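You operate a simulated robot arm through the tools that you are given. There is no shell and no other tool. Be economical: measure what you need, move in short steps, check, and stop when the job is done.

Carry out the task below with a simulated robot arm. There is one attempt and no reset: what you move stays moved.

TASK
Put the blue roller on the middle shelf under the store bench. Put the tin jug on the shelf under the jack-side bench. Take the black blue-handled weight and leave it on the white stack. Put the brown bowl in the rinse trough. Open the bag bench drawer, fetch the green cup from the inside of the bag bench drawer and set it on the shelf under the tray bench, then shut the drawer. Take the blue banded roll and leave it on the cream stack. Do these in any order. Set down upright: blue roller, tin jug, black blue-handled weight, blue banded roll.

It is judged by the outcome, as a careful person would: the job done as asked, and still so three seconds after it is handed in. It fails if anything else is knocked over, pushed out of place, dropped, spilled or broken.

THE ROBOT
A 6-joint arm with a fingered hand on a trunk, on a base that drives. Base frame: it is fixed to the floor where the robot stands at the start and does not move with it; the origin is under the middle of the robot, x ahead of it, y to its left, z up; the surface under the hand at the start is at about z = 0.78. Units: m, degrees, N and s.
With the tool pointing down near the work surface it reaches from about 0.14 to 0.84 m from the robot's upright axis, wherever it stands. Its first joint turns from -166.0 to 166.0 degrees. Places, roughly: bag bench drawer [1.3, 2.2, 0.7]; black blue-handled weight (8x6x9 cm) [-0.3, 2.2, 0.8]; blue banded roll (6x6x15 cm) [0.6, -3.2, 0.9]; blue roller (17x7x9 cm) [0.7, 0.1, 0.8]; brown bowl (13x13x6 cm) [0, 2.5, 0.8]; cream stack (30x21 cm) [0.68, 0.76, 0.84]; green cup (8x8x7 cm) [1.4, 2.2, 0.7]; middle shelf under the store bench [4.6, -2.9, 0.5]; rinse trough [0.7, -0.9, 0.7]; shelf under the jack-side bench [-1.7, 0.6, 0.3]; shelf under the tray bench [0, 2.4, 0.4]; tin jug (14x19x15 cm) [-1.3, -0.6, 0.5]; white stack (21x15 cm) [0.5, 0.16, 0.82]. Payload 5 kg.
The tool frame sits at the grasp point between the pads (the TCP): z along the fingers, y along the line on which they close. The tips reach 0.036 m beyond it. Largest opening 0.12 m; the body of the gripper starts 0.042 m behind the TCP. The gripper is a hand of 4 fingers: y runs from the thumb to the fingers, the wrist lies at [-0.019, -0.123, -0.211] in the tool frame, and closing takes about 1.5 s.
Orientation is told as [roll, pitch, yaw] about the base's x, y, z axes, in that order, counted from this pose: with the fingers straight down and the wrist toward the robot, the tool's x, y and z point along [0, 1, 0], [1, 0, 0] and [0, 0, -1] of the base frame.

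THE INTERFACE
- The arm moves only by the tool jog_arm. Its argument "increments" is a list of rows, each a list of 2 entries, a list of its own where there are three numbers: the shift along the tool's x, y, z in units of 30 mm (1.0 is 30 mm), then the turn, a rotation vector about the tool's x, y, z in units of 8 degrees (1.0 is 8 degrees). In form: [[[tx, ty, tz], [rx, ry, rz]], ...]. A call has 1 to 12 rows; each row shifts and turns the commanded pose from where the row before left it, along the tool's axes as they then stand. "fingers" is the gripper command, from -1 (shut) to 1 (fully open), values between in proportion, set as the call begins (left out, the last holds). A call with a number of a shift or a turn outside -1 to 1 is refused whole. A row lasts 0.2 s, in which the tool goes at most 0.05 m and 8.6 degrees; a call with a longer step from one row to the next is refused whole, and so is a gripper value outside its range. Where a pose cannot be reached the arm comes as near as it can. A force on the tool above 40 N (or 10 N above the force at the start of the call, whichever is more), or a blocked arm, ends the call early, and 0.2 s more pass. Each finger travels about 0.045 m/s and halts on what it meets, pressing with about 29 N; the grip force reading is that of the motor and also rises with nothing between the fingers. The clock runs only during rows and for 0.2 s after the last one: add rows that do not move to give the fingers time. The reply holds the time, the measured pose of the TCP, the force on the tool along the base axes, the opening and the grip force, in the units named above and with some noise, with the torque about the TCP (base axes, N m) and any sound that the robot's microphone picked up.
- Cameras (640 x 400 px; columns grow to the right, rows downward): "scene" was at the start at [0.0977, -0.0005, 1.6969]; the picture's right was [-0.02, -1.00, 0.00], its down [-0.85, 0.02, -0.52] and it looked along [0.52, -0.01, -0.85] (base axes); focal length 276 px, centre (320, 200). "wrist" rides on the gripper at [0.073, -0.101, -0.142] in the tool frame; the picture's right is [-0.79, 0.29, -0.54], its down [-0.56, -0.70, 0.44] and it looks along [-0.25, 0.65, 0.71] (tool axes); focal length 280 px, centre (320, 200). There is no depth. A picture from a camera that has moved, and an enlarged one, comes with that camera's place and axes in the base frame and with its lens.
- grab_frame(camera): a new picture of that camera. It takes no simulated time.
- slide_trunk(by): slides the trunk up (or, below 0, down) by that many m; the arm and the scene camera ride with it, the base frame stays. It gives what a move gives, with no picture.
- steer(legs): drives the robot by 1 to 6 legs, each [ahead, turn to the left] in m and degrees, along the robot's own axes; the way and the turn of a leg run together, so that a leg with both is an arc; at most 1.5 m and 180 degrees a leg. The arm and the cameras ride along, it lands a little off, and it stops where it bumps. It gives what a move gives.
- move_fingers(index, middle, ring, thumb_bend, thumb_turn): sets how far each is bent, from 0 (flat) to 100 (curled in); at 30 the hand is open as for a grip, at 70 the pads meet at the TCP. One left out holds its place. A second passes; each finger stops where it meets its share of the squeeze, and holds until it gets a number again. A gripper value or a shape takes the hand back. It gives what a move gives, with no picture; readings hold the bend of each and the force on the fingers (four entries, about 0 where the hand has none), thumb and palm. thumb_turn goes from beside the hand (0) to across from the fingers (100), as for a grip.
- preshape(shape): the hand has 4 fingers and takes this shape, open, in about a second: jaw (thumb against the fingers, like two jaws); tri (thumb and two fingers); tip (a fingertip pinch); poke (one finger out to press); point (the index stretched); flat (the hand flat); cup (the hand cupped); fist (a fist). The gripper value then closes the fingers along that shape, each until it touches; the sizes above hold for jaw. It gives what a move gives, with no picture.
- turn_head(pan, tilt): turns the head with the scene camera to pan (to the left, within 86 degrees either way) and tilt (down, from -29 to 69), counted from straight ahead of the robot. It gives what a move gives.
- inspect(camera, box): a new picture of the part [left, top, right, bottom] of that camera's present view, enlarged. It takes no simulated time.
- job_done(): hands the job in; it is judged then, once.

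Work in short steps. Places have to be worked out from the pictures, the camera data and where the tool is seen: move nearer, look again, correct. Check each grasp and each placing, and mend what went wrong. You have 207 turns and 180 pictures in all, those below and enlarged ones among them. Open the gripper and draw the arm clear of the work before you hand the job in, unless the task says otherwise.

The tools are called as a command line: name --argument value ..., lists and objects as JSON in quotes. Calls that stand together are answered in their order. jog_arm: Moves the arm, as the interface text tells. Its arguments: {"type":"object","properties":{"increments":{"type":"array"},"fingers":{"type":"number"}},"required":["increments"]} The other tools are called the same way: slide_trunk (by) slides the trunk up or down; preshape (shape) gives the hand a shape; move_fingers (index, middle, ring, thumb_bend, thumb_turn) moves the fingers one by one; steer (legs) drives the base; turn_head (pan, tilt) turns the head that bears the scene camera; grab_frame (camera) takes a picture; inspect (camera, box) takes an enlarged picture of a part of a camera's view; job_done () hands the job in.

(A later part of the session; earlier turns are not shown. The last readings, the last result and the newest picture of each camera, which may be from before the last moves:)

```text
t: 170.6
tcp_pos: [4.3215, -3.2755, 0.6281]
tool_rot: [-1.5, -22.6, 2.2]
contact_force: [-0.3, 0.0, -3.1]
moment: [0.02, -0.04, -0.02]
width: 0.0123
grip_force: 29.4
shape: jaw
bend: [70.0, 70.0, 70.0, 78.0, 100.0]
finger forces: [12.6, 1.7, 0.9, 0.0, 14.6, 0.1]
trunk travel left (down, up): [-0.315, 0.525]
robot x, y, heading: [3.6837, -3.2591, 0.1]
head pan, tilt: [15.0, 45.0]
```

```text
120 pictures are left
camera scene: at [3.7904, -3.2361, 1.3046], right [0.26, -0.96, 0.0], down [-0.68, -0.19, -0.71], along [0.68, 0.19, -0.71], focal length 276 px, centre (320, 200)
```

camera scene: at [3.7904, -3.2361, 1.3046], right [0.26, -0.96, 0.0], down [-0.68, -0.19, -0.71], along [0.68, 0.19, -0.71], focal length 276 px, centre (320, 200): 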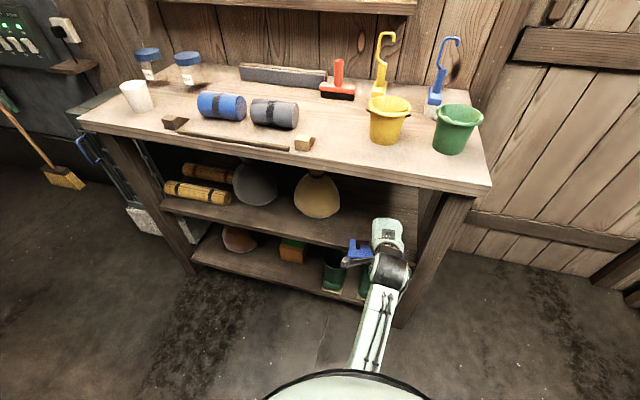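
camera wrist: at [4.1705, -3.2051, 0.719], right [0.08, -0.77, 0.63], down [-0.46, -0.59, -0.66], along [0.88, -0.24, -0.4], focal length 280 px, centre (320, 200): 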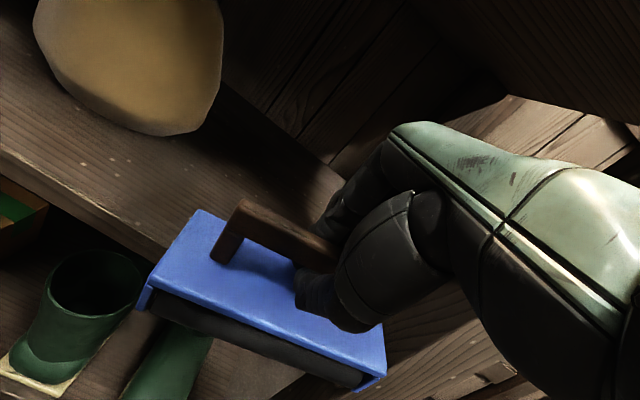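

jog_arm --increments '[[[0, 0.92, 0.38], [0, 0, 0]], [[0, 0.92, 0.38], [0, 0, 0]], [[0, 0.92, 0.38], [0, 0, 0]], [[0, 0.92, 0.38], [0, 0, 0]], [[0, 0, 0], [0, 0, 0]]]'

grab_frame --camera "wrist"

inspect --camera "scene" --box '[280, 130, 500, 300]'

```text
t: 171.8
tcp_pos: [4.4428, -3.2724, 0.6291]
tool_rot: [-1.5, -22.6, 2.3]
contact_force: [-0.2, -0.5, -3.4]
moment: [-0.02, -0.03, 0.02]
width: 0.0125
grip_force: 29.4
shape: jaw
bend: [70.0, 70.0, 70.0, 78.0, 100.0]
finger forces: [12.5, 1.6, 0.7, 0.0, 14.5, 0.1]
trunk travel left (down, up): [-0.315, 0.525]
robot x, y, heading: [3.6812, -3.2622, 0.1]
head pan, tilt: [15.0, 45.0]
```

```text
119 pictures are left
camera wrist: at [4.2903, -3.2023, 0.7198], right [0.08, -0.77, 0.63], down [-0.46, -0.59, -0.66], along [0.88, -0.24, -0.4], focal length 280 px, centre (320, 200)
```

wrist: 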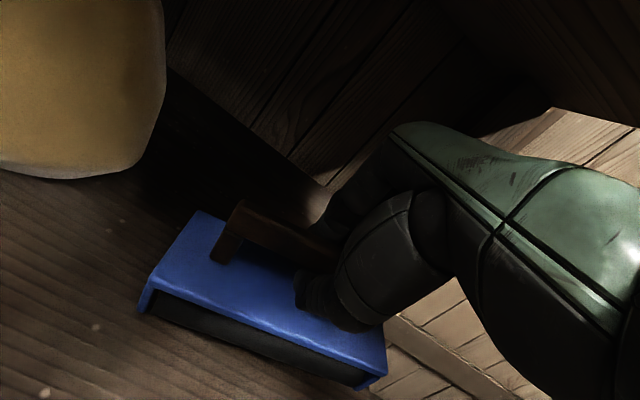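

```text
2.35 times, centred on (390, 215) of scene
camera zoom: at [3.7906, -3.2361, 1.3046], right [0.26, -0.96, 0.0], down [-0.68, -0.19, -0.71], along [0.68, 0.19, -0.71], focal length 650 px, centre (155, 165)
```

zoom: 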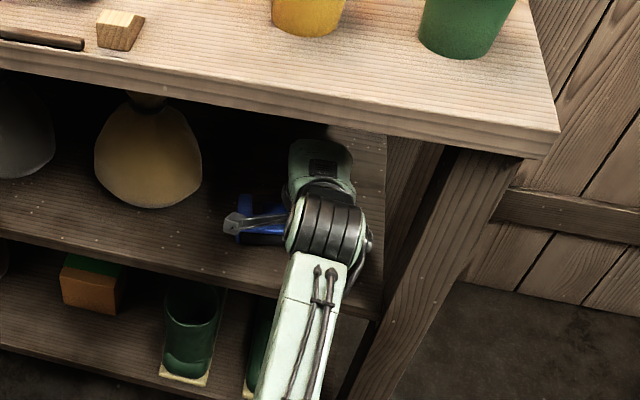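

Over the shelf with free room. Lower gently until contact.

jog_arm --increments '[[[0, -0.12, 0.28], [0, 0, 0]], [[0, -0.12, 0.28], [0, 0, 0]], [[0, -0.08, 0.18], [0, 0, 0]], [[0, -0.08, 0.18], [0, 0, 0]], [[0, 0, 0], [0, 0, 0]]]'

grab_frame --camera "wrist"

```text
t: 173.0
tcp_pos: [4.442, -3.2726, 0.6011]
tool_rot: [-1.5, -22.9, 2.2]
contact_force: [0.1, 0.2, 10.7]
moment: [0.1, 0.13, 0.02]
width: 0.0109
grip_force: 29.2
shape: jaw
bend: [70.0, 70.0, 70.0, 80.0, 100.0]
finger forces: [1.6, 0.0, 0.4, 0.1, 0.1, 0.0]
trunk travel left (down, up): [-0.315, 0.525]
robot x, y, heading: [3.6797, -3.2587, 0.2]
head pan, tilt: [15.0, 45.0]
```

```text
117 pictures are left
camera wrist: at [4.2893, -3.2027, 0.6921], right [0.08, -0.77, 0.63], down [-0.46, -0.59, -0.67], along [0.89, -0.24, -0.4], focal length 280 px, centre (320, 200)
```

wrist: 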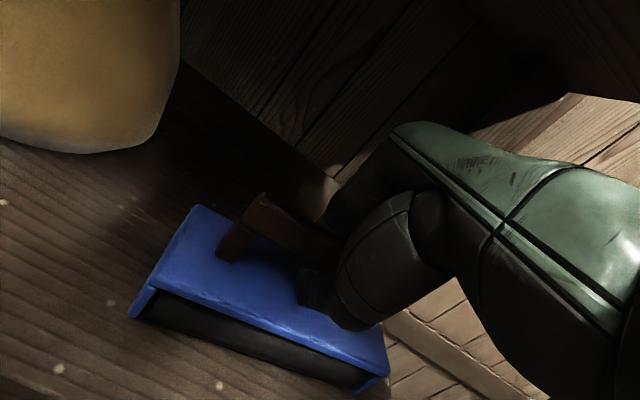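

It's on the shelf. I raise a centimetre and open in stages so that the thumb doesn't press on the plate.

jog_arm --increments '[[[0, 0.12, -0.28], [0, 0, 0]], [[0, 0, 0], [0, 0, 0]]]'

move_fingers --index 45 --middle 45 --ring 45 --thumb_bend 62

grab_frame --camera "wrist"

```text
t: 173.6
tcp_pos: [4.4412, -3.2733, 0.607]
tool_rot: [-1.6, -22.5, 2.2]
contact_force: [-0.1, -0.2, -3.4]
moment: [-0.01, -0.04, -0.01]
width: 0.0103
grip_force: 29.4
shape: jaw
bend: [70.0, 70.0, 70.0, 79.0, 100.0]
finger forces: [0.6, 0.1, 0.2, 0.0, 0.0, 0.1]
trunk travel left (down, up): [-0.315, 0.525]
robot x, y, heading: [3.6847, -3.2563, 0.1]
head pan, tilt: [15.0, 45.0]
```

```text
t: 174.6
tcp_pos: [4.4419, -3.273, 0.6093]
tool_rot: [-1.5, -22.7, 2.2]
contact_force: [-0.2, 0.8, 6.1]
moment: [0.02, 0.08, 0.01]
width: 0.05
grip_force: 3.3
shape: fingers
bend: [45.0, 45.0, 45.0, 64.0, 100.0]
finger forces: [0.0, 0.0, 0.0, 0.0, 5.8, 0.0]
trunk travel left (down, up): [-0.315, 0.525]
robot x, y, heading: [3.6844, -3.2554, 0.4]
head pan, tilt: [15.0, 45.0]
```

```text
116 pictures are left
camera wrist: at [4.2894, -3.2025, 0.6998], right [0.08, -0.77, 0.63], down [-0.46, -0.59, -0.67], along [0.89, -0.24, -0.4], focal length 280 px, centre (320, 200)
```

wrist: 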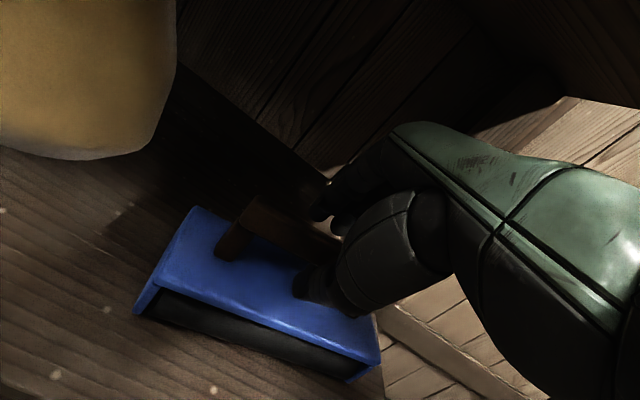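

jog_arm --increments '[[[0, 0.12, -0.28], [0, 0, 0]], [[0, 0.12, -0.28], [0, 0, 0]], [[0, 0, 0], [0, 0, 0]]]'

move_fingers --index 35 --middle 35 --ring 35 --thumb_bend 50

grab_frame --camera "wrist"

```text
t: 175.4
tcp_pos: [4.4423, -3.2715, 0.6279]
tool_rot: [-1.5, -22.5, 2.3]
contact_force: [-0.4, -0.6, 0.2]
moment: [-0.01, 0.03, -0.05]
width: 0.054
grip_force: 0.0
shape: fingers
bend: [45.0, 45.0, 45.0, 62.0, 100.0]
finger forces: [0.0, 0.0, 0.1, 0.1, 0.0, 0.1]
trunk travel left (down, up): [-0.315, 0.525]
robot x, y, heading: [3.686, -3.2585, 0.4]
head pan, tilt: [15.0, 45.0]
```

```text
t: 176.4
tcp_pos: [4.4417, -3.2727, 0.6273]
tool_rot: [-1.5, -22.7, 2.3]
contact_force: [-0.4, 0.4, -0.3]
moment: [-0.01, -0.06, 0.01]
width: 0.0857
grip_force: 0.0
shape: fingers
bend: [35.0, 35.0, 35.0, 50.0, 100.0]
finger forces: [0.0, 0.1, 0.0, 0.0, 0.1, 0.0]
trunk travel left (down, up): [-0.315, 0.525]
robot x, y, heading: [3.6822, -3.2577, 0.5]
head pan, tilt: [15.0, 45.0]
```

```text
115 pictures are left
camera wrist: at [4.2901, -3.202, 0.7173], right [0.08, -0.77, 0.63], down [-0.46, -0.59, -0.66], along [0.88, -0.24, -0.4], focal length 280 px, centre (320, 200)
```

wrist: 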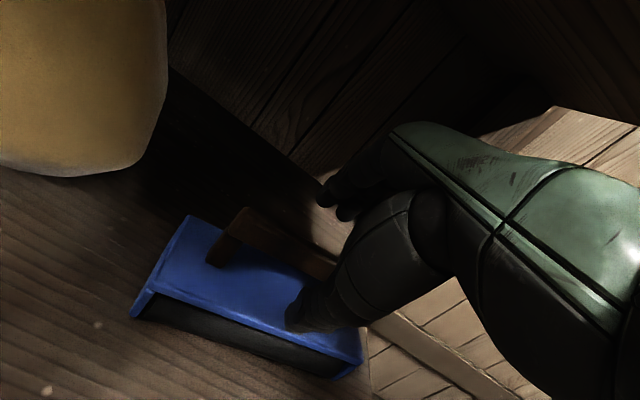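

Released and standing flat. I rise 3 cm and withdraw horizontally.

jog_arm --increments '[[[0, 0.0, -0.5], [0, 0, 0]], [[0, 0.0, -0.5], [0, 0, 0]], [[0, 0, -0.3], [0, 0, 0]], [[0, -0.92, -0.38], [0, 0, 0]], [[0, -0.92, -0.38], [0, 0, 0]], [[0, -0.92, -0.38], [0, 0, 0]], [[0, -0.92, -0.38], [0, 0, 0]], [[0, -0.92, -0.38], [0, 0, 0]], [[0, -0.92, -0.38], [0, 0, 0]], [[0, 0, 0], [0, 0, 0]]]'

inspect --camera "scene" --box '[280, 130, 500, 300]'

```text
t: 178.6
tcp_pos: [4.2486, -3.2762, 0.6615]
tool_rot: [-1.4, -22.6, 2.2]
contact_force: [-0.3, -0.3, -0.1]
moment: [0.0, 0.01, -0.01]
width: 0.0859
grip_force: 0.0
shape: fingers
bend: [35.0, 35.0, 35.0, 50.0, 100.0]
finger forces: [0.0, 0.0, 0.0, 0.0, 0.0, 0.1]
trunk travel left (down, up): [-0.315, 0.525]
robot x, y, heading: [3.6824, -3.2585, 0.1]
head pan, tilt: [15.0, 45.0]
```

```text
2.35 times, centred on (390, 215) of scene
camera zoom: at [3.7905, -3.2361, 1.3046], right [0.26, -0.96, 0.0], down [-0.68, -0.19, -0.71], along [0.68, 0.19, -0.71], focal length 650 px, centre (155, 165)
```

zoom: 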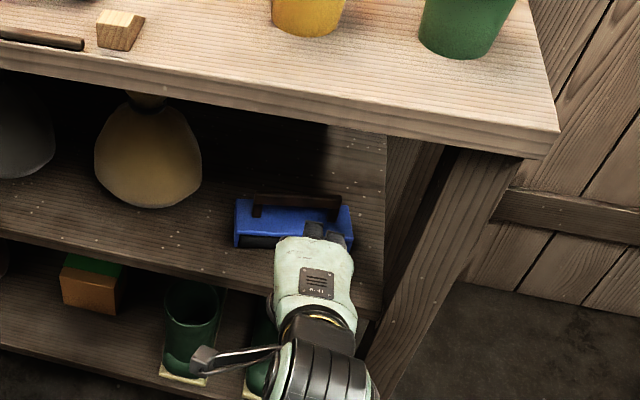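

The blue roller stands on the middle shelf, upright. Next the blue banded roll on the island: I straighten and raise the hand, then drive round to the island's east side.

slide_trunk --by 0.4

jog_arm --increments '[[[0, 0, 0], [0.94, 0, 0]], [[0, 0, 0], [0.94, 0, 0]], [[0, 0, 0], [0.94, 0, 0]], [[0, -1, 0], [0, 0, 0]], [[0, -1, 0], [0, 0, 0]], [[0, 0, 0], [0, 0, 0]]]' --fingers 1

steer --legs '[[0, -90], [0.4, 0], [0, -90], [1.5, 0], [0.8, 0], [0, -90]]'

steer --legs '[[0.45, 0], [0, 90]]'

turn_head --pan 0 --tilt 50

grab_frame --camera "scene"

```text
t: 182.4
tcp_pos: [4.2477, -3.2772, 1.0615]
tool_rot: [-1.5, -22.6, 2.2]
contact_force: [-0.4, -0.2, -0.2]
moment: [-0.02, -0.01, 0.0]
width: 0.0859
grip_force: 0.0
shape: fingers
bend: [35.0, 35.0, 35.0, 50.0, 100.0]
finger forces: [0.0, 0.0, 0.0, 0.0, 0.0, 0.0]
trunk travel left (down, up): [-0.715, 0.125]
robot x, y, heading: [3.6859, -3.2603, 0.4]
head pan, tilt: [15.0, 45.0]
```

```text
t: 183.8
tcp_pos: [4.1889, -3.2786, 1.0613]
tool_rot: [-1.3, -0.1, 1.7]
contact_force: [0.3, 0.2, -1.3]
moment: [-0.03, 0.02, -0.01]
width: 0.1197
grip_force: 0.0
shape: jaw
bend: [30.0, 30.0, 30.0, 30.0, 98.0]
finger forces: [0.0, 0.0, 0.0, 0.0, 0.0, 0.0]
trunk travel left (down, up): [-0.715, 0.125]
robot x, y, heading: [3.6836, -3.2572, 0.3]
head pan, tilt: [15.0, 45.0]
```

```text
t: 212.2
tcp_pos: [1.3941, -3.1638, 1.0615]
tool_rot: [-1.3, -0.1, 91.1]
contact_force: [0.5, -1.3, 0.1]
moment: [0.01, 0.0, -0.04]
width: 0.1198
grip_force: 0.1
shape: jaw
bend: [30.0, 30.0, 30.0, 30.0, 98.0]
finger forces: [0.0, 0.0, 0.0, 0.0, 0.0, 0.1]
trunk travel left (down, up): [-0.715, 0.125]
robot x, y, heading: [1.3677, -3.6663, 89.7]
head pan, tilt: [15.0, 45.0]
```

```text
t: 219.7
tcp_pos: [0.8665, -3.2023, 1.0604]
tool_rot: [-1.3, -0.2, -179.1]
contact_force: [-0.8, 0.4, 0.0]
moment: [0.0, 0.0, 0.0]
width: 0.1199
grip_force: 0.1
shape: jaw
bend: [30.0, 30.0, 30.0, 30.0, 98.0]
finger forces: [0.0, 0.0, 0.0, 0.1, 0.0, 0.1]
trunk travel left (down, up): [-0.715, 0.125]
robot x, y, heading: [1.3681, -3.227, 179.4]
head pan, tilt: [15.0, 45.0]
```

```text
t: 220.4
tcp_pos: [0.8664, -3.2007, 1.061]
tool_rot: [-1.3, 0.0, -179.0]
contact_force: [-1.1, 0.4, 0.8]
moment: [0.03, -0.03, -0.03]
width: 0.1196
grip_force: 0.0
shape: jaw
bend: [30.0, 30.0, 30.0, 30.0, 98.0]
finger forces: [0.1, 0.0, 0.0, 0.1, 0.0, 0.1]
trunk travel left (down, up): [-0.715, 0.125]
robot x, y, heading: [1.3709, -3.2273, 179.8]
head pan, tilt: [0.0, 50.0]
```

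```text
113 pictures are left
camera scene: at [1.2636, -3.2259, 1.6977], right [0.01, 1.0, 0.0], down [0.77, 0.0, -0.64], along [-0.64, 0.0, -0.77], focal length 276 px, centre (320, 200)
```

scene: 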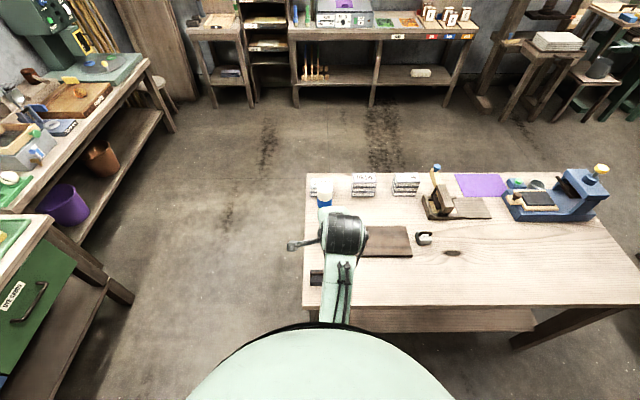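

grab_frame --camera "wrist"

inspect --camera "scene" --box '[290, 150, 450, 260]'

```text
112 pictures are left
camera wrist: at [0.9675, -3.2759, 1.2015], right [-0.3, 0.77, 0.56], down [0.69, 0.58, -0.43], along [-0.66, 0.26, -0.71], focal length 280 px, centre (320, 200)
```

wrist: 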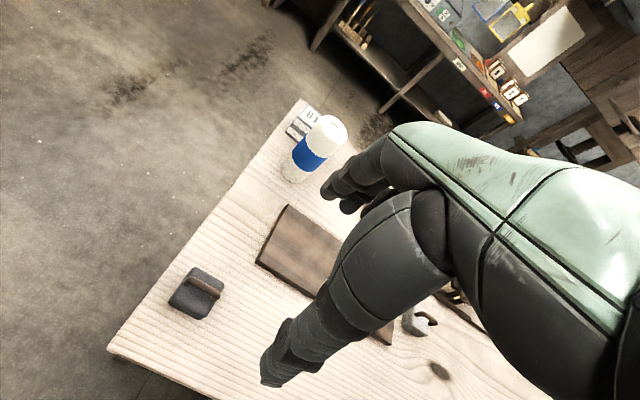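

```text
3.64 times, centred on (370, 205) of scene
camera zoom: at [1.2636, -3.2259, 1.6977], right [0.01, 1.0, 0.0], down [0.77, 0.0, -0.64], along [-0.64, 0.0, -0.77], focal length 1005 px, centre (138, 182)
```

zoom: 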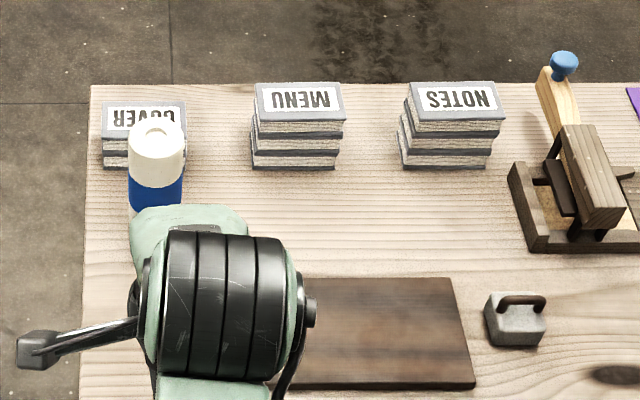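

The roll stands at about (0.56, −3.205), top ≈0.92. I drive 8 cm closer, bring the open hand above it and look.

steer --legs '[[0.08, 0]]'

jog_arm --increments '[[[0.15, 0.94, 0], [0, 0, 0]], [[0, 0.94, 0], [0, 0, 0]], [[0, 0.94, 0], [0, 0, 0]], [[0, 0.94, 0], [0, 0, 0]], [[0, 0.94, 0], [0, 0, 0]], [[0, 0.94, 0], [0, 0, 0]], [[0, 0.94, 0], [0, 0, 0]], [[0, 0.94, 0], [0, 0, 0]], [[0, 0, 0.7], [0, 0, 0]], [[0, 0, 0], [0, 0, 0]]]'

grab_frame --camera "wrist"

```text
t: 221.5
tcp_pos: [0.7853, -3.2015, 1.0608]
tool_rot: [-1.3, 0.1, -178.9]
contact_force: [0.5, -0.3, -0.3]
moment: [0.02, -0.03, -0.02]
width: 0.1197
grip_force: 0.1
shape: jaw
bend: [30.0, 30.0, 30.0, 30.0, 98.0]
finger forces: [0.0, 0.0, 0.0, 0.0, 0.0, 0.0]
trunk travel left (down, up): [-0.715, 0.125]
robot x, y, heading: [1.2886, -3.225, 179.7]
head pan, tilt: [0.0, 50.0]
```

```text
t: 223.7
tcp_pos: [0.5612, -3.2094, 1.0402]
tool_rot: [-1.4, 0.0, -178.9]
contact_force: [0.6, -1.1, 1.0]
moment: [0.01, -0.01, 0.0]
width: 0.1199
grip_force: 0.1
shape: jaw
bend: [30.0, 30.0, 30.0, 30.0, 98.0]
finger forces: [0.0, 0.0, 0.0, 0.0, 0.0, 0.0]
trunk travel left (down, up): [-0.715, 0.125]
robot x, y, heading: [1.294, -3.2261, 179.7]
head pan, tilt: [0.0, 50.0]
```

```text
110 pictures are left
camera wrist: at [0.6624, -3.284, 1.18], right [-0.3, 0.77, 0.56], down [0.69, 0.58, -0.43], along [-0.66, 0.26, -0.71], focal length 280 px, centre (320, 200)
```

wrist: 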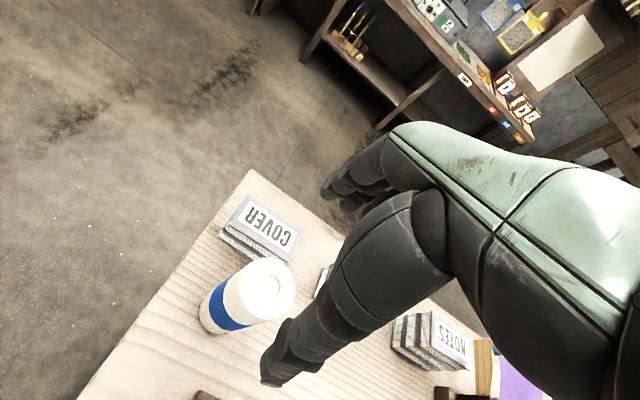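

Hand is centred over the roll. Descend to z≈0.885 and close.

jog_arm --increments '[[[-0.17, 0.05, 1], [0, 0, 0]], [[0, 0, 1], [0, 0, 0]], [[0, 0, 1], [0, 0, 0]], [[0, 0, 1], [0, 0, 0]], [[0, 0, 0.8], [0, 0, 0]], [[0, 0, 0.35], [0, 0, 0]], [[0, 0, 0], [0, 0, 0]]]'

grab_frame --camera "wrist"

```text
t: 225.3
tcp_pos: [0.5592, -3.2011, 0.8862]
tool_rot: [-1.3, -0.1, -179.0]
contact_force: [1.0, 0.1, 0.3]
moment: [0.0, -0.01, -0.01]
width: 0.1199
grip_force: 0.1
shape: jaw
bend: [30.0, 30.0, 30.0, 30.0, 98.0]
finger forces: [0.1, 0.1, 0.0, 0.0, 0.0, 0.0]
trunk travel left (down, up): [-0.715, 0.125]
robot x, y, heading: [1.2901, -3.2212, 179.4]
head pan, tilt: [0.0, 50.0]
```

```text
109 pictures are left
camera wrist: at [0.6603, -3.2752, 1.0256], right [-0.3, 0.77, 0.56], down [0.69, 0.58, -0.43], along [-0.66, 0.26, -0.71], focal length 280 px, centre (320, 200)
```

wrist: 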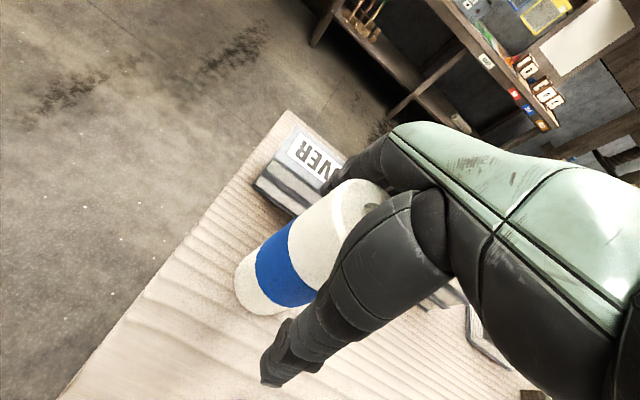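

jog_arm --increments '[[[0, 0, 0], [0, 0, 0]], [[0, 0, 0], [0, 0, 0]], [[0, 0, 0], [0, 0, 0]], [[0, 0, 0], [0, 0, 0]], [[0, 0, 0], [0, 0, 0]], [[0, 0, 0], [0, 0, 0]], [[0, 0, 0], [0, 0, 0]]]' --fingers -1

jog_arm --increments '[[[0, 0, -0.5], [0, 0, 0]], [[0, 0, -1], [0, 0, 0]], [[0, 0, -1], [0, 0, 0]], [[0, 0, -1], [0, 0, 0]], [[0, 0, -1], [0, 0, 0]], [[0, 0, -1], [0, 0, 0]], [[0, 0, 0], [0, 0, 0]]]'

grab_frame --camera "wrist"

```text
t: 226.9
tcp_pos: [0.5585, -3.2, 0.8853]
tool_rot: [-1.3, -0.1, -178.9]
contact_force: [0.1, 0.9, -0.3]
moment: [-0.02, -0.01, 0.03]
width: 0.0491
grip_force: 29.7
shape: jaw
bend: [74.0, 51.0, 52.0, 73.0, 100.0]
finger forces: [16.1, 7.9, 0.0, 0.0, 25.2, 0.0]
trunk travel left (down, up): [-0.715, 0.125]
robot x, y, heading: [1.2966, -3.2264, 179.7]
head pan, tilt: [0.0, 50.0]
```

```text
t: 228.5
tcp_pos: [0.5599, -3.2047, 1.051]
tool_rot: [-1.4, -0.1, -178.9]
contact_force: [1.1, -0.5, -1.1]
moment: [-0.01, 0.02, -0.02]
width: 0.049
grip_force: 29.1
shape: jaw
bend: [74.0, 51.0, 52.0, 73.0, 100.0]
finger forces: [16.3, 7.9, 0.1, 0.0, 25.1, 0.1]
trunk travel left (down, up): [-0.715, 0.125]
robot x, y, heading: [1.2926, -3.2315, 179.7]
head pan, tilt: [0.0, 50.0]
```

```text
108 pictures are left
camera wrist: at [0.6607, -3.2794, 1.1911], right [-0.3, 0.77, 0.56], down [0.69, 0.58, -0.43], along [-0.66, 0.26, -0.71], focal length 280 px, centre (320, 200)
```

wrist: 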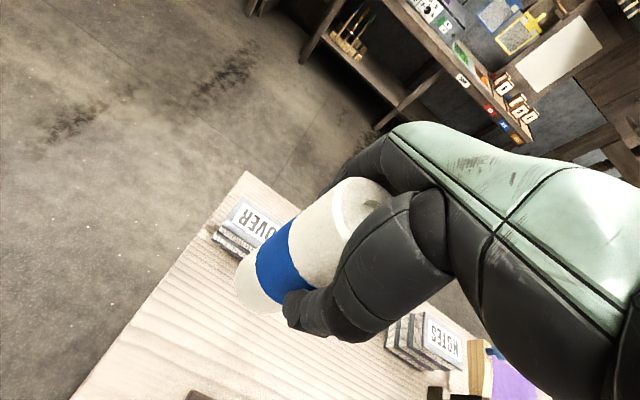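

Roll is held upright. I draw it in, raise a bit, and drive via the gap to the front of the main bench near the cream stack.

jog_arm --increments '[[[0, -1, 0], [0, 0, 0]], [[0, -1, 0], [0, 0, 0]], [[0, -1, 0], [0, 0, 0]], [[0, -1, 0], [0, 0, 0]], [[0, -1, 0], [0, 0, 0]], [[0, -1, 0], [0, 0, 0]], [[0, -1, 0], [0, 0, 0]], [[0, -1, 0], [0, 0, 0]], [[0, -1, 0], [0, 0, 0]], [[0, 0, 0], [0, 0, 0]]]'

slide_trunk --by 0.12

steer --legs '[[0, -90], [1.5, 0], [0.13, 0], [0, 90], [1.5, 0], [0, -90]]'

steer --legs '[[1.5, 0], [0.8, 0], [0, -90]]'

turn_head --pan 0 --tilt 50

grab_frame --camera "scene"

```text
t: 230.7
tcp_pos: [0.8282, -3.1995, 1.0515]
tool_rot: [-1.3, -0.1, -178.9]
contact_force: [-0.6, 0.2, -0.7]
moment: [-0.01, -0.05, 0.0]
width: 0.049
grip_force: 29.3
shape: jaw
bend: [74.0, 51.0, 52.0, 73.0, 100.0]
finger forces: [16.3, 8.1, 0.1, 0.0, 25.0, 0.0]
trunk travel left (down, up): [-0.715, 0.125]
robot x, y, heading: [1.291, -3.2262, 179.6]
head pan, tilt: [0.0, 50.0]
```

```text
t: 232.2
tcp_pos: [0.8292, -3.1995, 1.172]
tool_rot: [-1.3, -0.1, -179.0]
contact_force: [-0.3, 0.3, -0.5]
moment: [-0.05, -0.02, -0.02]
width: 0.0492
grip_force: 28.9
shape: jaw
bend: [74.0, 51.0, 52.0, 73.0, 100.0]
finger forces: [16.3, 8.1, 0.0, 0.0, 25.1, 0.0]
trunk travel left (down, up): [-0.835, 0.005]
robot x, y, heading: [1.2881, -3.2247, 179.6]
head pan, tilt: [0.0, 50.0]
```

```text
t: 262.7
tcp_pos: [-0.1756, -1.1465, 1.1701]
tool_rot: [-1.3, -0.2, 93.0]
contact_force: [-0.6, -0.4, -1.4]
moment: [-0.01, 0.0, -0.01]
width: 0.0484
grip_force: 28.8
shape: jaw
bend: [74.0, 51.0, 52.0, 73.0, 100.0]
finger forces: [15.9, 8.1, 0.0, 0.0, 24.5, 0.0]
trunk travel left (down, up): [-0.835, 0.005]
robot x, y, heading: [-0.1877, -1.6083, 91.3]
head pan, tilt: [0.0, 50.0]
```

```text
t: 279.7
tcp_pos: [0.2279, 0.6696, 1.1714]
tool_rot: [-1.3, -0.1, 2.5]
contact_force: [0.7, -0.5, -1.0]
moment: [-0.01, -0.02, 0.0]
width: 0.048
grip_force: 29.5
shape: jaw
bend: [74.0, 51.0, 52.0, 73.0, 100.0]
finger forces: [15.8, 8.2, 0.1, 0.0, 24.2, 0.0]
trunk travel left (down, up): [-0.835, 0.005]
robot x, y, heading: [-0.2319, 0.6903, 0.9]
head pan, tilt: [0.0, 50.0]
```

```text
t: 280.3
tcp_pos: [0.2292, 0.6707, 1.1694]
tool_rot: [-1.2, -0.1, 2.5]
contact_force: [0.8, -0.2, -0.9]
moment: [-0.01, 0.02, -0.01]
width: 0.0481
grip_force: 29.1
shape: jaw
bend: [74.0, 51.0, 52.0, 73.0, 100.0]
finger forces: [15.9, 8.3, 0.0, 0.1, 24.3, 0.0]
trunk travel left (down, up): [-0.835, 0.005]
robot x, y, heading: [-0.2374, 0.6861, 0.9]
head pan, tilt: [0.0, 50.0]
```

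```text
107 pictures are left
camera scene: at [-0.1275, 0.6899, 1.8177], right [0.02, -1.0, 0.0], down [-0.77, -0.01, -0.64], along [0.64, 0.01, -0.77], focal length 276 px, centre (320, 200)
```

scene: 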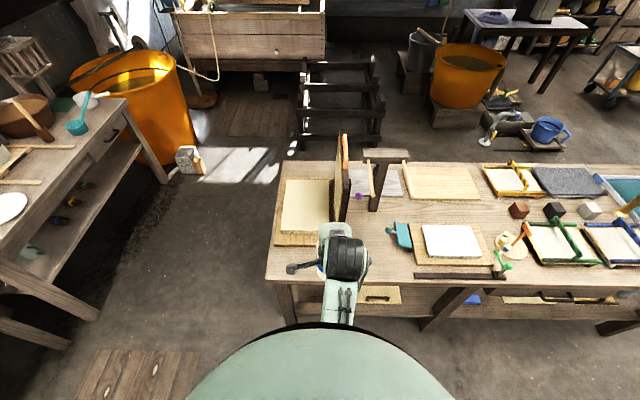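

Cream stack centred near (0.66, 0.765). I drive 0.2 m closer, then carry the roll over it at height.

steer --legs '[[0.2, 0]]'

jog_arm --increments '[[[1, 0, 0], [0, 0, 0]], [[1, 0, 0], [0, 0, 0]], [[1, 0, 0], [0, 0, 0]], [[0.3, 1, 0], [0, 0, 0]], [[0, 1, 0], [0, 0, 0]], [[0, 1, 0], [0, 0, 0]], [[0, 1, 0], [0, 0, 0]], [[0, 1, 0], [0, 0, 0]], [[0, 1, 0], [0, 0, 0]], [[0, 1, 0], [0, 0, 0]], [[0, 0, 0], [0, 0, 0]]]'

slide_trunk --by -0.15

grab_frame --camera "wrist"

grab_frame --camera "scene"

```text
t: 282.0
tcp_pos: [0.4267, 0.6745, 1.1698]
tool_rot: [-1.3, -0.1, 2.6]
contact_force: [-0.5, -0.9, -0.7]
moment: [0.01, -0.01, 0.01]
width: 0.0479
grip_force: 29.1
shape: jaw
bend: [74.0, 51.0, 52.0, 73.0, 100.0]
finger forces: [15.8, 8.2, 0.0, 0.0, 24.2, 0.1]
trunk travel left (down, up): [-0.835, 0.005]
robot x, y, heading: [-0.0316, 0.6917, 1.3]
head pan, tilt: [0.0, 50.0]
```

```text
t: 284.4
tcp_pos: [0.6324, 0.785, 1.1679]
tool_rot: [-1.3, 0.0, 2.6]
contact_force: [-0.8, -0.1, -0.1]
moment: [0.02, -0.02, -0.02]
width: 0.048
grip_force: 29.2
shape: jaw
bend: [74.0, 51.0, 52.0, 73.0, 100.0]
finger forces: [15.8, 8.3, 0.1, 0.0, 24.3, 0.1]
trunk travel left (down, up): [-0.835, 0.005]
robot x, y, heading: [-0.0357, 0.6884, 1.2]
head pan, tilt: [0.0, 50.0]
```

```text
t: 286.1
tcp_pos: [0.6332, 0.7856, 1.0183]
tool_rot: [-1.3, -0.1, 2.7]
contact_force: [0.8, 0.6, -0.4]
moment: [0.01, -0.04, 0.0]
width: 0.048
grip_force: 29.6
shape: jaw
bend: [74.0, 51.0, 52.0, 73.0, 100.0]
finger forces: [15.9, 8.3, 0.1, 0.1, 24.3, 0.0]
trunk travel left (down, up): [-0.685, 0.155]
robot x, y, heading: [-0.0339, 0.6907, 1.4]
head pan, tilt: [0.0, 50.0]
```

```text
106 pictures are left
camera wrist: at [0.5267, 0.8559, 1.1578], right [0.32, -0.76, 0.56], down [-0.67, -0.6, -0.43], along [0.67, -0.24, -0.71], focal length 280 px, centre (320, 200)
```

wrist: 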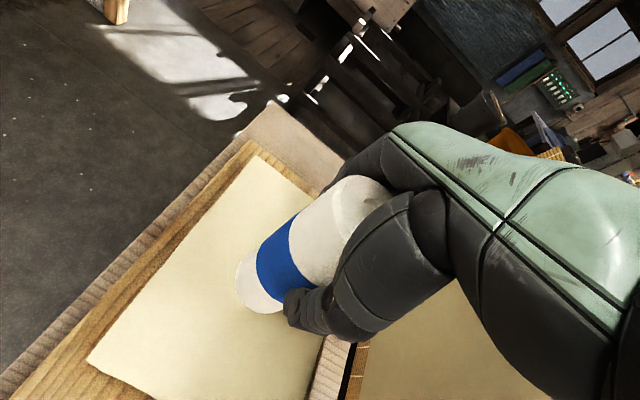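

```text
105 pictures are left
camera scene: at [0.0714, 0.6939, 1.6678], right [0.02, -1.0, 0.0], down [-0.77, -0.02, -0.64], along [0.64, 0.01, -0.77], focal length 276 px, centre (320, 200)
```

scene: 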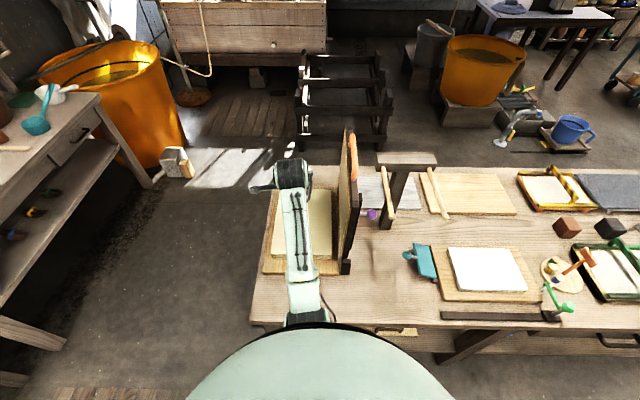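

The roll is over the stack; creep down until it touches.

jog_arm --increments '[[[0, 0, 0.9], [0, 0, 0]], [[0, 0, 0.5], [0, 0, 0]], [[0, 0, 0.25], [0, 0, 0]], [[0, 0, 0.2], [0, 0, 0]], [[0, 0, 0.15], [0, 0, 0]], [[0, 0, 0], [0, 0, 0]]]'

grab_frame --camera "wrist"

```text
t: 287.5
tcp_pos: [0.6333, 0.7824, 0.9589]
tool_rot: [-1.2, 0.0, 2.6]
contact_force: [0.0, -0.8, -1.0]
moment: [-0.01, -0.01, 0.0]
width: 0.0485
grip_force: 28.6
shape: jaw
bend: [74.0, 51.0, 52.0, 73.0, 100.0]
finger forces: [15.9, 8.3, 0.1, 0.0, 24.2, 0.0]
trunk travel left (down, up): [-0.685, 0.155]
robot x, y, heading: [-0.0334, 0.6906, 0.8]
head pan, tilt: [0.0, 50.0]
```

```text
104 pictures are left
camera wrist: at [0.5268, 0.8541, 1.0974], right [0.32, -0.76, 0.56], down [-0.67, -0.6, -0.43], along [0.66, -0.24, -0.71], focal length 280 px, centre (320, 200)
```

wrist: 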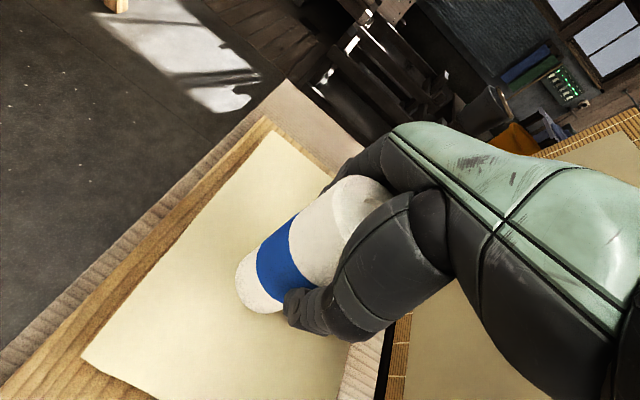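

jog_arm --increments '[[[0, 0, 0.1], [0, 0, 0]], [[0, 0, 0.1], [0, 0, 0]], [[0, 0, 0.1], [0, 0, 0]], [[0, 0, 0.1], [0, 0, 0]], [[0, 0, 0], [0, 0, 0]]]'

```text
t: 288.7
tcp_pos: [0.6326, 0.7829, 0.946]
tool_rot: [-1.3, -0.1, 2.5]
contact_force: [-0.1, -0.1, -1.1]
moment: [-0.02, 0.02, -0.02]
width: 0.048
grip_force: 28.5
shape: jaw
bend: [74.0, 51.0, 52.0, 73.0, 100.0]
finger forces: [15.9, 8.2, 0.0, 0.0, 24.2, 0.1]
trunk travel left (down, up): [-0.685, 0.155]
robot x, y, heading: [-0.032, 0.6914, 0.8]
head pan, tilt: [0.0, 50.0]
```

Still free; keep creeping down.

jog_arm --increments '[[[0, 0, 0.1], [0, 0, 0]], [[0, 0, 0.1], [0, 0, 0]], [[0, 0, 0.1], [0, 0, 0]], [[0, 0, 0.1], [0, 0, 0]], [[0, 0, 0.1], [0, 0, 0]], [[0, 0, 0], [0, 0, 0]]]'

grab_frame --camera "wrist"

```text
t: 290.1
tcp_pos: [0.6319, 0.7826, 0.9367]
tool_rot: [-1.3, -0.6, 2.5]
contact_force: [-0.1, -0.4, 32.0]
moment: [0.03, -0.18, -0.04]
width: 0.05
grip_force: 28.9
shape: jaw
bend: [74.0, 51.0, 52.0, 73.0, 100.0]
finger forces: [18.9, 11.1, 0.0, 0.0, 29.3, 0.0]
trunk travel left (down, up): [-0.685, 0.155]
robot x, y, heading: [-0.0343, 0.6901, 0.9]
head pan, tilt: [0.0, 50.0]
```

```text
103 pictures are left
camera wrist: at [0.5244, 0.8534, 1.0751], right [0.32, -0.76, 0.56], down [-0.67, -0.6, -0.44], along [0.67, -0.24, -0.7], focal length 280 px, centre (320, 200)
```

wrist: 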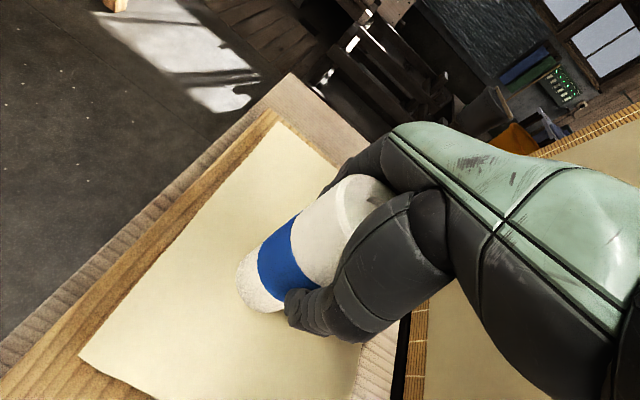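

On the stack (32 N). I ease up 3 mm and open.

jog_arm --increments '[[[0, 0, -0.12], [0, 0, 0]], [[0, 0, 0], [0, 0, 0]]]'

jog_arm --increments '[[[0, 0, 0], [0, 0, 0]], [[0, 0, 0], [0, 0, 0]], [[0, 0, 0], [0, 0, 0]], [[0, 0, 0], [0, 0, 0]], [[0, 0, 0], [0, 0, 0]], [[0, 0, 0], [0, 0, 0]]]' --fingers 1

jog_arm --increments '[[[0, 0, -0.4], [0, 0, 0]], [[0, 0, -1], [0, 0, 0]], [[0, 0, -1], [0, 0, 0]], [[0, 0, -1], [0, 0, 0]], [[0, 0, -1], [0, 0, 0]], [[0, 0, -1], [0, 0, 0]], [[0, 0, -1], [0, 0, 0]], [[0, 0, 0], [0, 0, 0]]]'

grab_frame --camera "wrist"

```text
t: 290.7
tcp_pos: [0.6311, 0.7821, 0.9358]
tool_rot: [-1.3, -0.3, 2.6]
contact_force: [4.2, -0.5, 25.9]
moment: [0.01, -0.45, -0.02]
width: 0.05
grip_force: 28.7
shape: jaw
bend: [74.0, 50.0, 52.0, 73.0, 100.0]
finger forces: [19.2, 11.2, 0.0, 0.0, 27.2, 0.1]
trunk travel left (down, up): [-0.685, 0.155]
robot x, y, heading: [-0.0353, 0.691, 1.1]
head pan, tilt: [0.0, 50.0]
```

```text
t: 292.1
tcp_pos: [0.6338, 0.7828, 0.9343]
tool_rot: [-1.3, 0.0, 2.7]
contact_force: [0.4, 0.5, 0.3]
moment: [-0.01, -0.02, -0.01]
width: 0.1197
grip_force: 0.1
shape: jaw
bend: [30.0, 30.0, 30.0, 30.0, 98.0]
finger forces: [0.1, 0.0, 0.0, 0.1, 0.0, 0.0]
trunk travel left (down, up): [-0.685, 0.155]
robot x, y, heading: [-0.035, 0.6957, 1.2]
head pan, tilt: [0.0, 50.0]
```

```text
t: 293.9
tcp_pos: [0.632, 0.7874, 1.1286]
tool_rot: [-1.4, -0.1, 2.5]
contact_force: [0.0, 0.2, 0.7]
moment: [0.0, 0.02, 0.0]
width: 0.1195
grip_force: 0.1
shape: jaw
bend: [30.0, 30.0, 30.0, 30.0, 98.0]
finger forces: [0.0, 0.0, 0.0, 0.0, 0.1, 0.0]
trunk travel left (down, up): [-0.685, 0.155]
robot x, y, heading: [-0.0323, 0.6901, 1.1]
head pan, tilt: [0.0, 50.0]
```

```text
102 pictures are left
camera wrist: at [0.5265, 0.8596, 1.2676], right [0.32, -0.76, 0.56], down [-0.67, -0.6, -0.43], along [0.66, -0.24, -0.71], focal length 280 px, centre (320, 200)
```

wrist: 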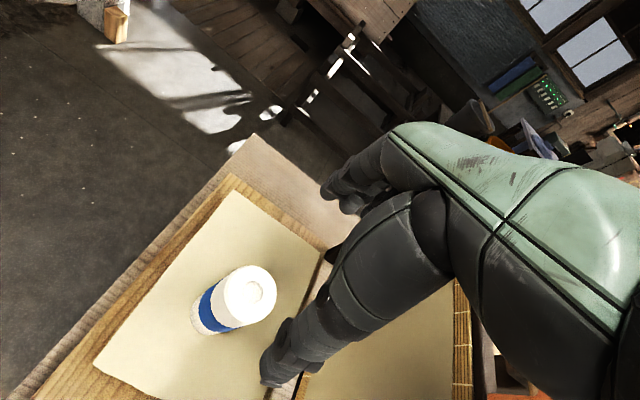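

Roll stands upright on the cream stack. Next the left benches: I retract, back off, and face them.

jog_arm --increments '[[[0, 0, -1], [0, 0, 0]], [[-0.5, -1, 0], [0, 0, 0]], [[-0.5, -1, 0], [0, 0, 0]], [[-0.5, -1, 0], [0, 0, 0]], [[-0.5, -1, 0], [0, 0, 0]], [[-0.5, -1, 0], [0, 0, 0]], [[0, -1, 0], [0, 0, 0]], [[0, 0, 0], [0, 0, 0]]]'

steer --legs '[[-0.2, 0], [0, 89], [0.75, 0]]'

grab_frame --camera "scene"

```text
t: 295.7
tcp_pos: [0.4916, 0.7073, 1.0914]
tool_rot: [-1.3, -0.2, 2.7]
contact_force: [0.9, -0.4, -0.1]
moment: [0.01, 0.01, 0.0]
width: 0.12
grip_force: 0.0
shape: jaw
bend: [30.0, 30.0, 30.0, 30.0, 98.0]
finger forces: [0.0, 0.0, 0.0, 0.0, 0.0, 0.1]
out of reach, approached as far as the arm can: row 2, 3, 4, 5, 6, 7
trunk travel left (down, up): [-0.685, 0.155]
robot x, y, heading: [-0.0377, 0.6887, 1.0]
head pan, tilt: [0.0, 50.0]
```

```text
t: 305.9
tcp_pos: [-0.2434, 1.9603, 1.0924]
tool_rot: [-1.3, -0.3, 91.6]
contact_force: [1.0, -0.6, -0.5]
moment: [-0.02, -0.01, -0.02]
width: 0.1197
grip_force: 0.0
shape: jaw
bend: [30.0, 30.0, 30.0, 30.0, 98.0]
finger forces: [0.0, 0.0, 0.0, 0.1, 0.0, 0.0]
trunk travel left (down, up): [-0.685, 0.155]
robot x, y, heading: [-0.2412, 1.4343, 90.0]
head pan, tilt: [0.0, 50.0]
```

```text
101 pictures are left
camera scene: at [-0.2383, 1.5423, 1.6677], right [1.0, 0.0, 0.0], down [0.0, -0.77, -0.64], along [0.0, 0.64, -0.77], focal length 276 px, centre (320, 200)
```

scene: 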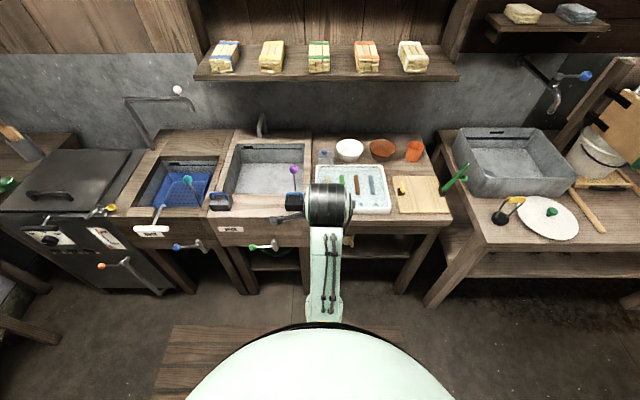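

inspect --camera "scene" --box '[190, 120, 460, 290]'

grab_frame --camera "wrist"

```text
2.35 times, centred on (325, 205) of scene
camera zoom: at [-0.2383, 1.5423, 1.6677], right [1.0, 0.0, 0.0], down [0.0, -0.77, -0.64], along [0.0, 0.64, -0.77], focal length 650 px, centre (308, 188)
```

zoom: 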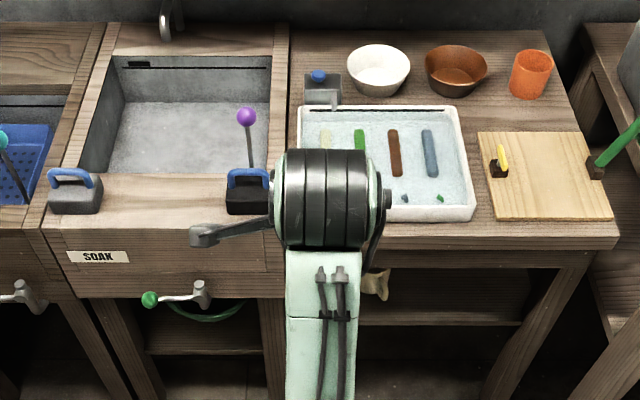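

```text
99 pictures are left
camera wrist: at [-0.3188, 1.8573, 1.2308], right [0.77, 0.31, 0.56], down [0.59, -0.68, -0.43], along [0.25, 0.66, -0.71], focal length 280 px, centre (320, 200)
```

wrist: 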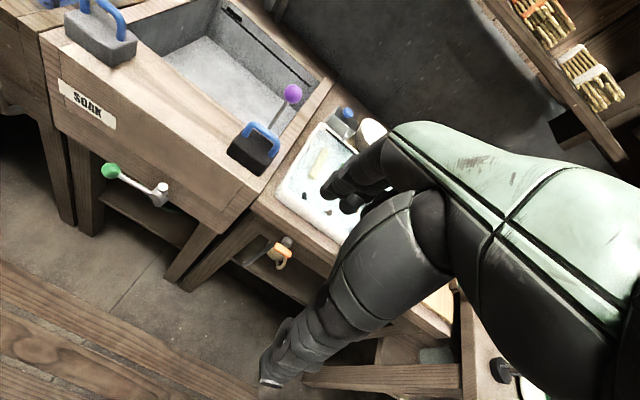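

Target is the black weight, at roughly (−0.335, 2.2). I move the hand left and forward at height and look again to fix its height.

jog_arm --increments '[[[1, 0, 0], [0, 0, 0]], [[1, 0.5, 0], [0, 0, 0]], [[1, 1, 0], [0, 0, 0]], [[0, 1, 0], [0, 0, 0]], [[0, 1, 0], [0, 0, 0]], [[0, 0, 0], [0, 0, 0]]]'

grab_frame --camera "wrist"

```text
t: 307.3
tcp_pos: [-0.338, 2.063, 1.0883]
tool_rot: [-1.5, -0.4, 91.6]
contact_force: [-0.4, -0.7, 0.3]
moment: [-0.02, 0.03, -0.02]
width: 0.1198
grip_force: 0.1
shape: jaw
bend: [30.0, 30.0, 30.0, 30.0, 98.0]
finger forces: [0.1, 0.1, 0.0, 0.1, 0.0, 0.0]
trunk travel left (down, up): [-0.685, 0.155]
robot x, y, heading: [-0.2393, 1.4334, 90.0]
head pan, tilt: [0.0, 50.0]
```

```text
98 pictures are left
camera wrist: at [-0.4119, 1.9592, 1.2287], right [0.77, 0.31, 0.56], down [0.59, -0.68, -0.43], along [0.25, 0.66, -0.71], focal length 280 px, centre (320, 200)
```

wrist: 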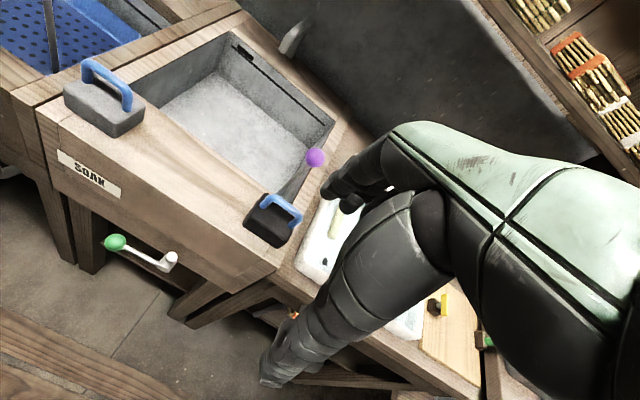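

Handle top is near (−0.339, 2.256, 0.84), with a lever right behind the weight, so I'll grip the block's sides along x. I drive 0.2 m closer and yaw the hand.

steer --legs '[[0.2, 0]]'

jog_arm --increments '[[[0, 0, 0], [0, 0, 1]], [[0, 0, 0], [0, 0, 1]], [[0, 0, 0], [0, 0, 1]], [[0, 0, 0], [0, 0, 1]], [[0, 0, 0], [0, 0, 1]], [[0, 0, 0], [0, 0, 1]], [[0, 0, 0], [0, 0, 1]], [[0, 0, 0], [0, 0, 1]], [[0, 0, 0], [0, 0, 1]], [[0, 0, 0], [0, 0, 1]], [[0, 0, 0], [0, 0, 1]], [[0, 0, 0], [0, 0, 0.4]]]'

grab_frame --camera "wrist"

grab_frame --camera "scene"

```text
t: 309.0
tcp_pos: [-0.3405, 2.2621, 1.0888]
tool_rot: [-1.3, -0.3, 91.7]
contact_force: [0.4, -0.4, -0.2]
moment: [-0.02, -0.03, 0.01]
width: 0.12
grip_force: 0.0
shape: jaw
bend: [30.0, 30.0, 30.0, 30.0, 98.0]
finger forces: [0.0, 0.0, 0.0, 0.1, 0.0, 0.1]
trunk travel left (down, up): [-0.685, 0.155]
robot x, y, heading: [-0.2396, 1.6336, 90.4]
head pan, tilt: [0.0, 50.0]
```

```text
t: 311.6
tcp_pos: [-0.3186, 2.3477, 1.0031]
tool_rot: [0.3, -1.4, 0.5]
contact_force: [-0.2, -0.1, -0.1]
moment: [-0.02, 0.01, -0.01]
width: 0.1197
grip_force: 0.0
shape: jaw
bend: [30.0, 30.0, 30.0, 30.0, 98.0]
finger forces: [0.1, 0.0, 0.0, 0.0, 0.0, 0.0]
out of reach, approached as far as the arm can: row 6, 7, 8, 9, 10, 11, 12
trunk travel left (down, up): [-0.685, 0.155]
robot x, y, heading: [-0.241, 1.6314, 90.4]
head pan, tilt: [0.0, 50.0]
```

```text
97 pictures are left
camera wrist: at [-0.4258, 2.4183, 1.1427], right [0.28, -0.79, 0.54], down [-0.68, -0.56, -0.46], along [0.67, -0.24, -0.7], focal length 280 px, centre (320, 200)
```

wrist: 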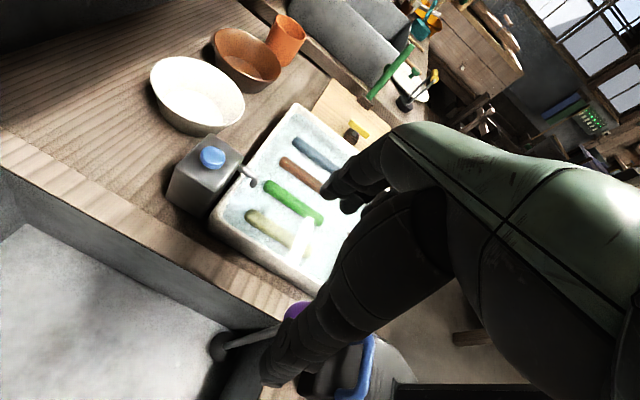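

```text
96 pictures are left
camera scene: at [-0.2395, 1.7414, 1.6677], right [1.0, 0.01, 0.0], down [0.0, -0.77, -0.64], along [0.0, 0.64, -0.77], focal length 276 px, centre (320, 200)
```

scene: 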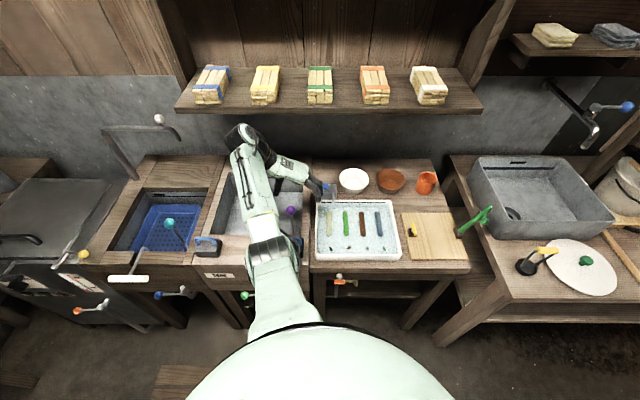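

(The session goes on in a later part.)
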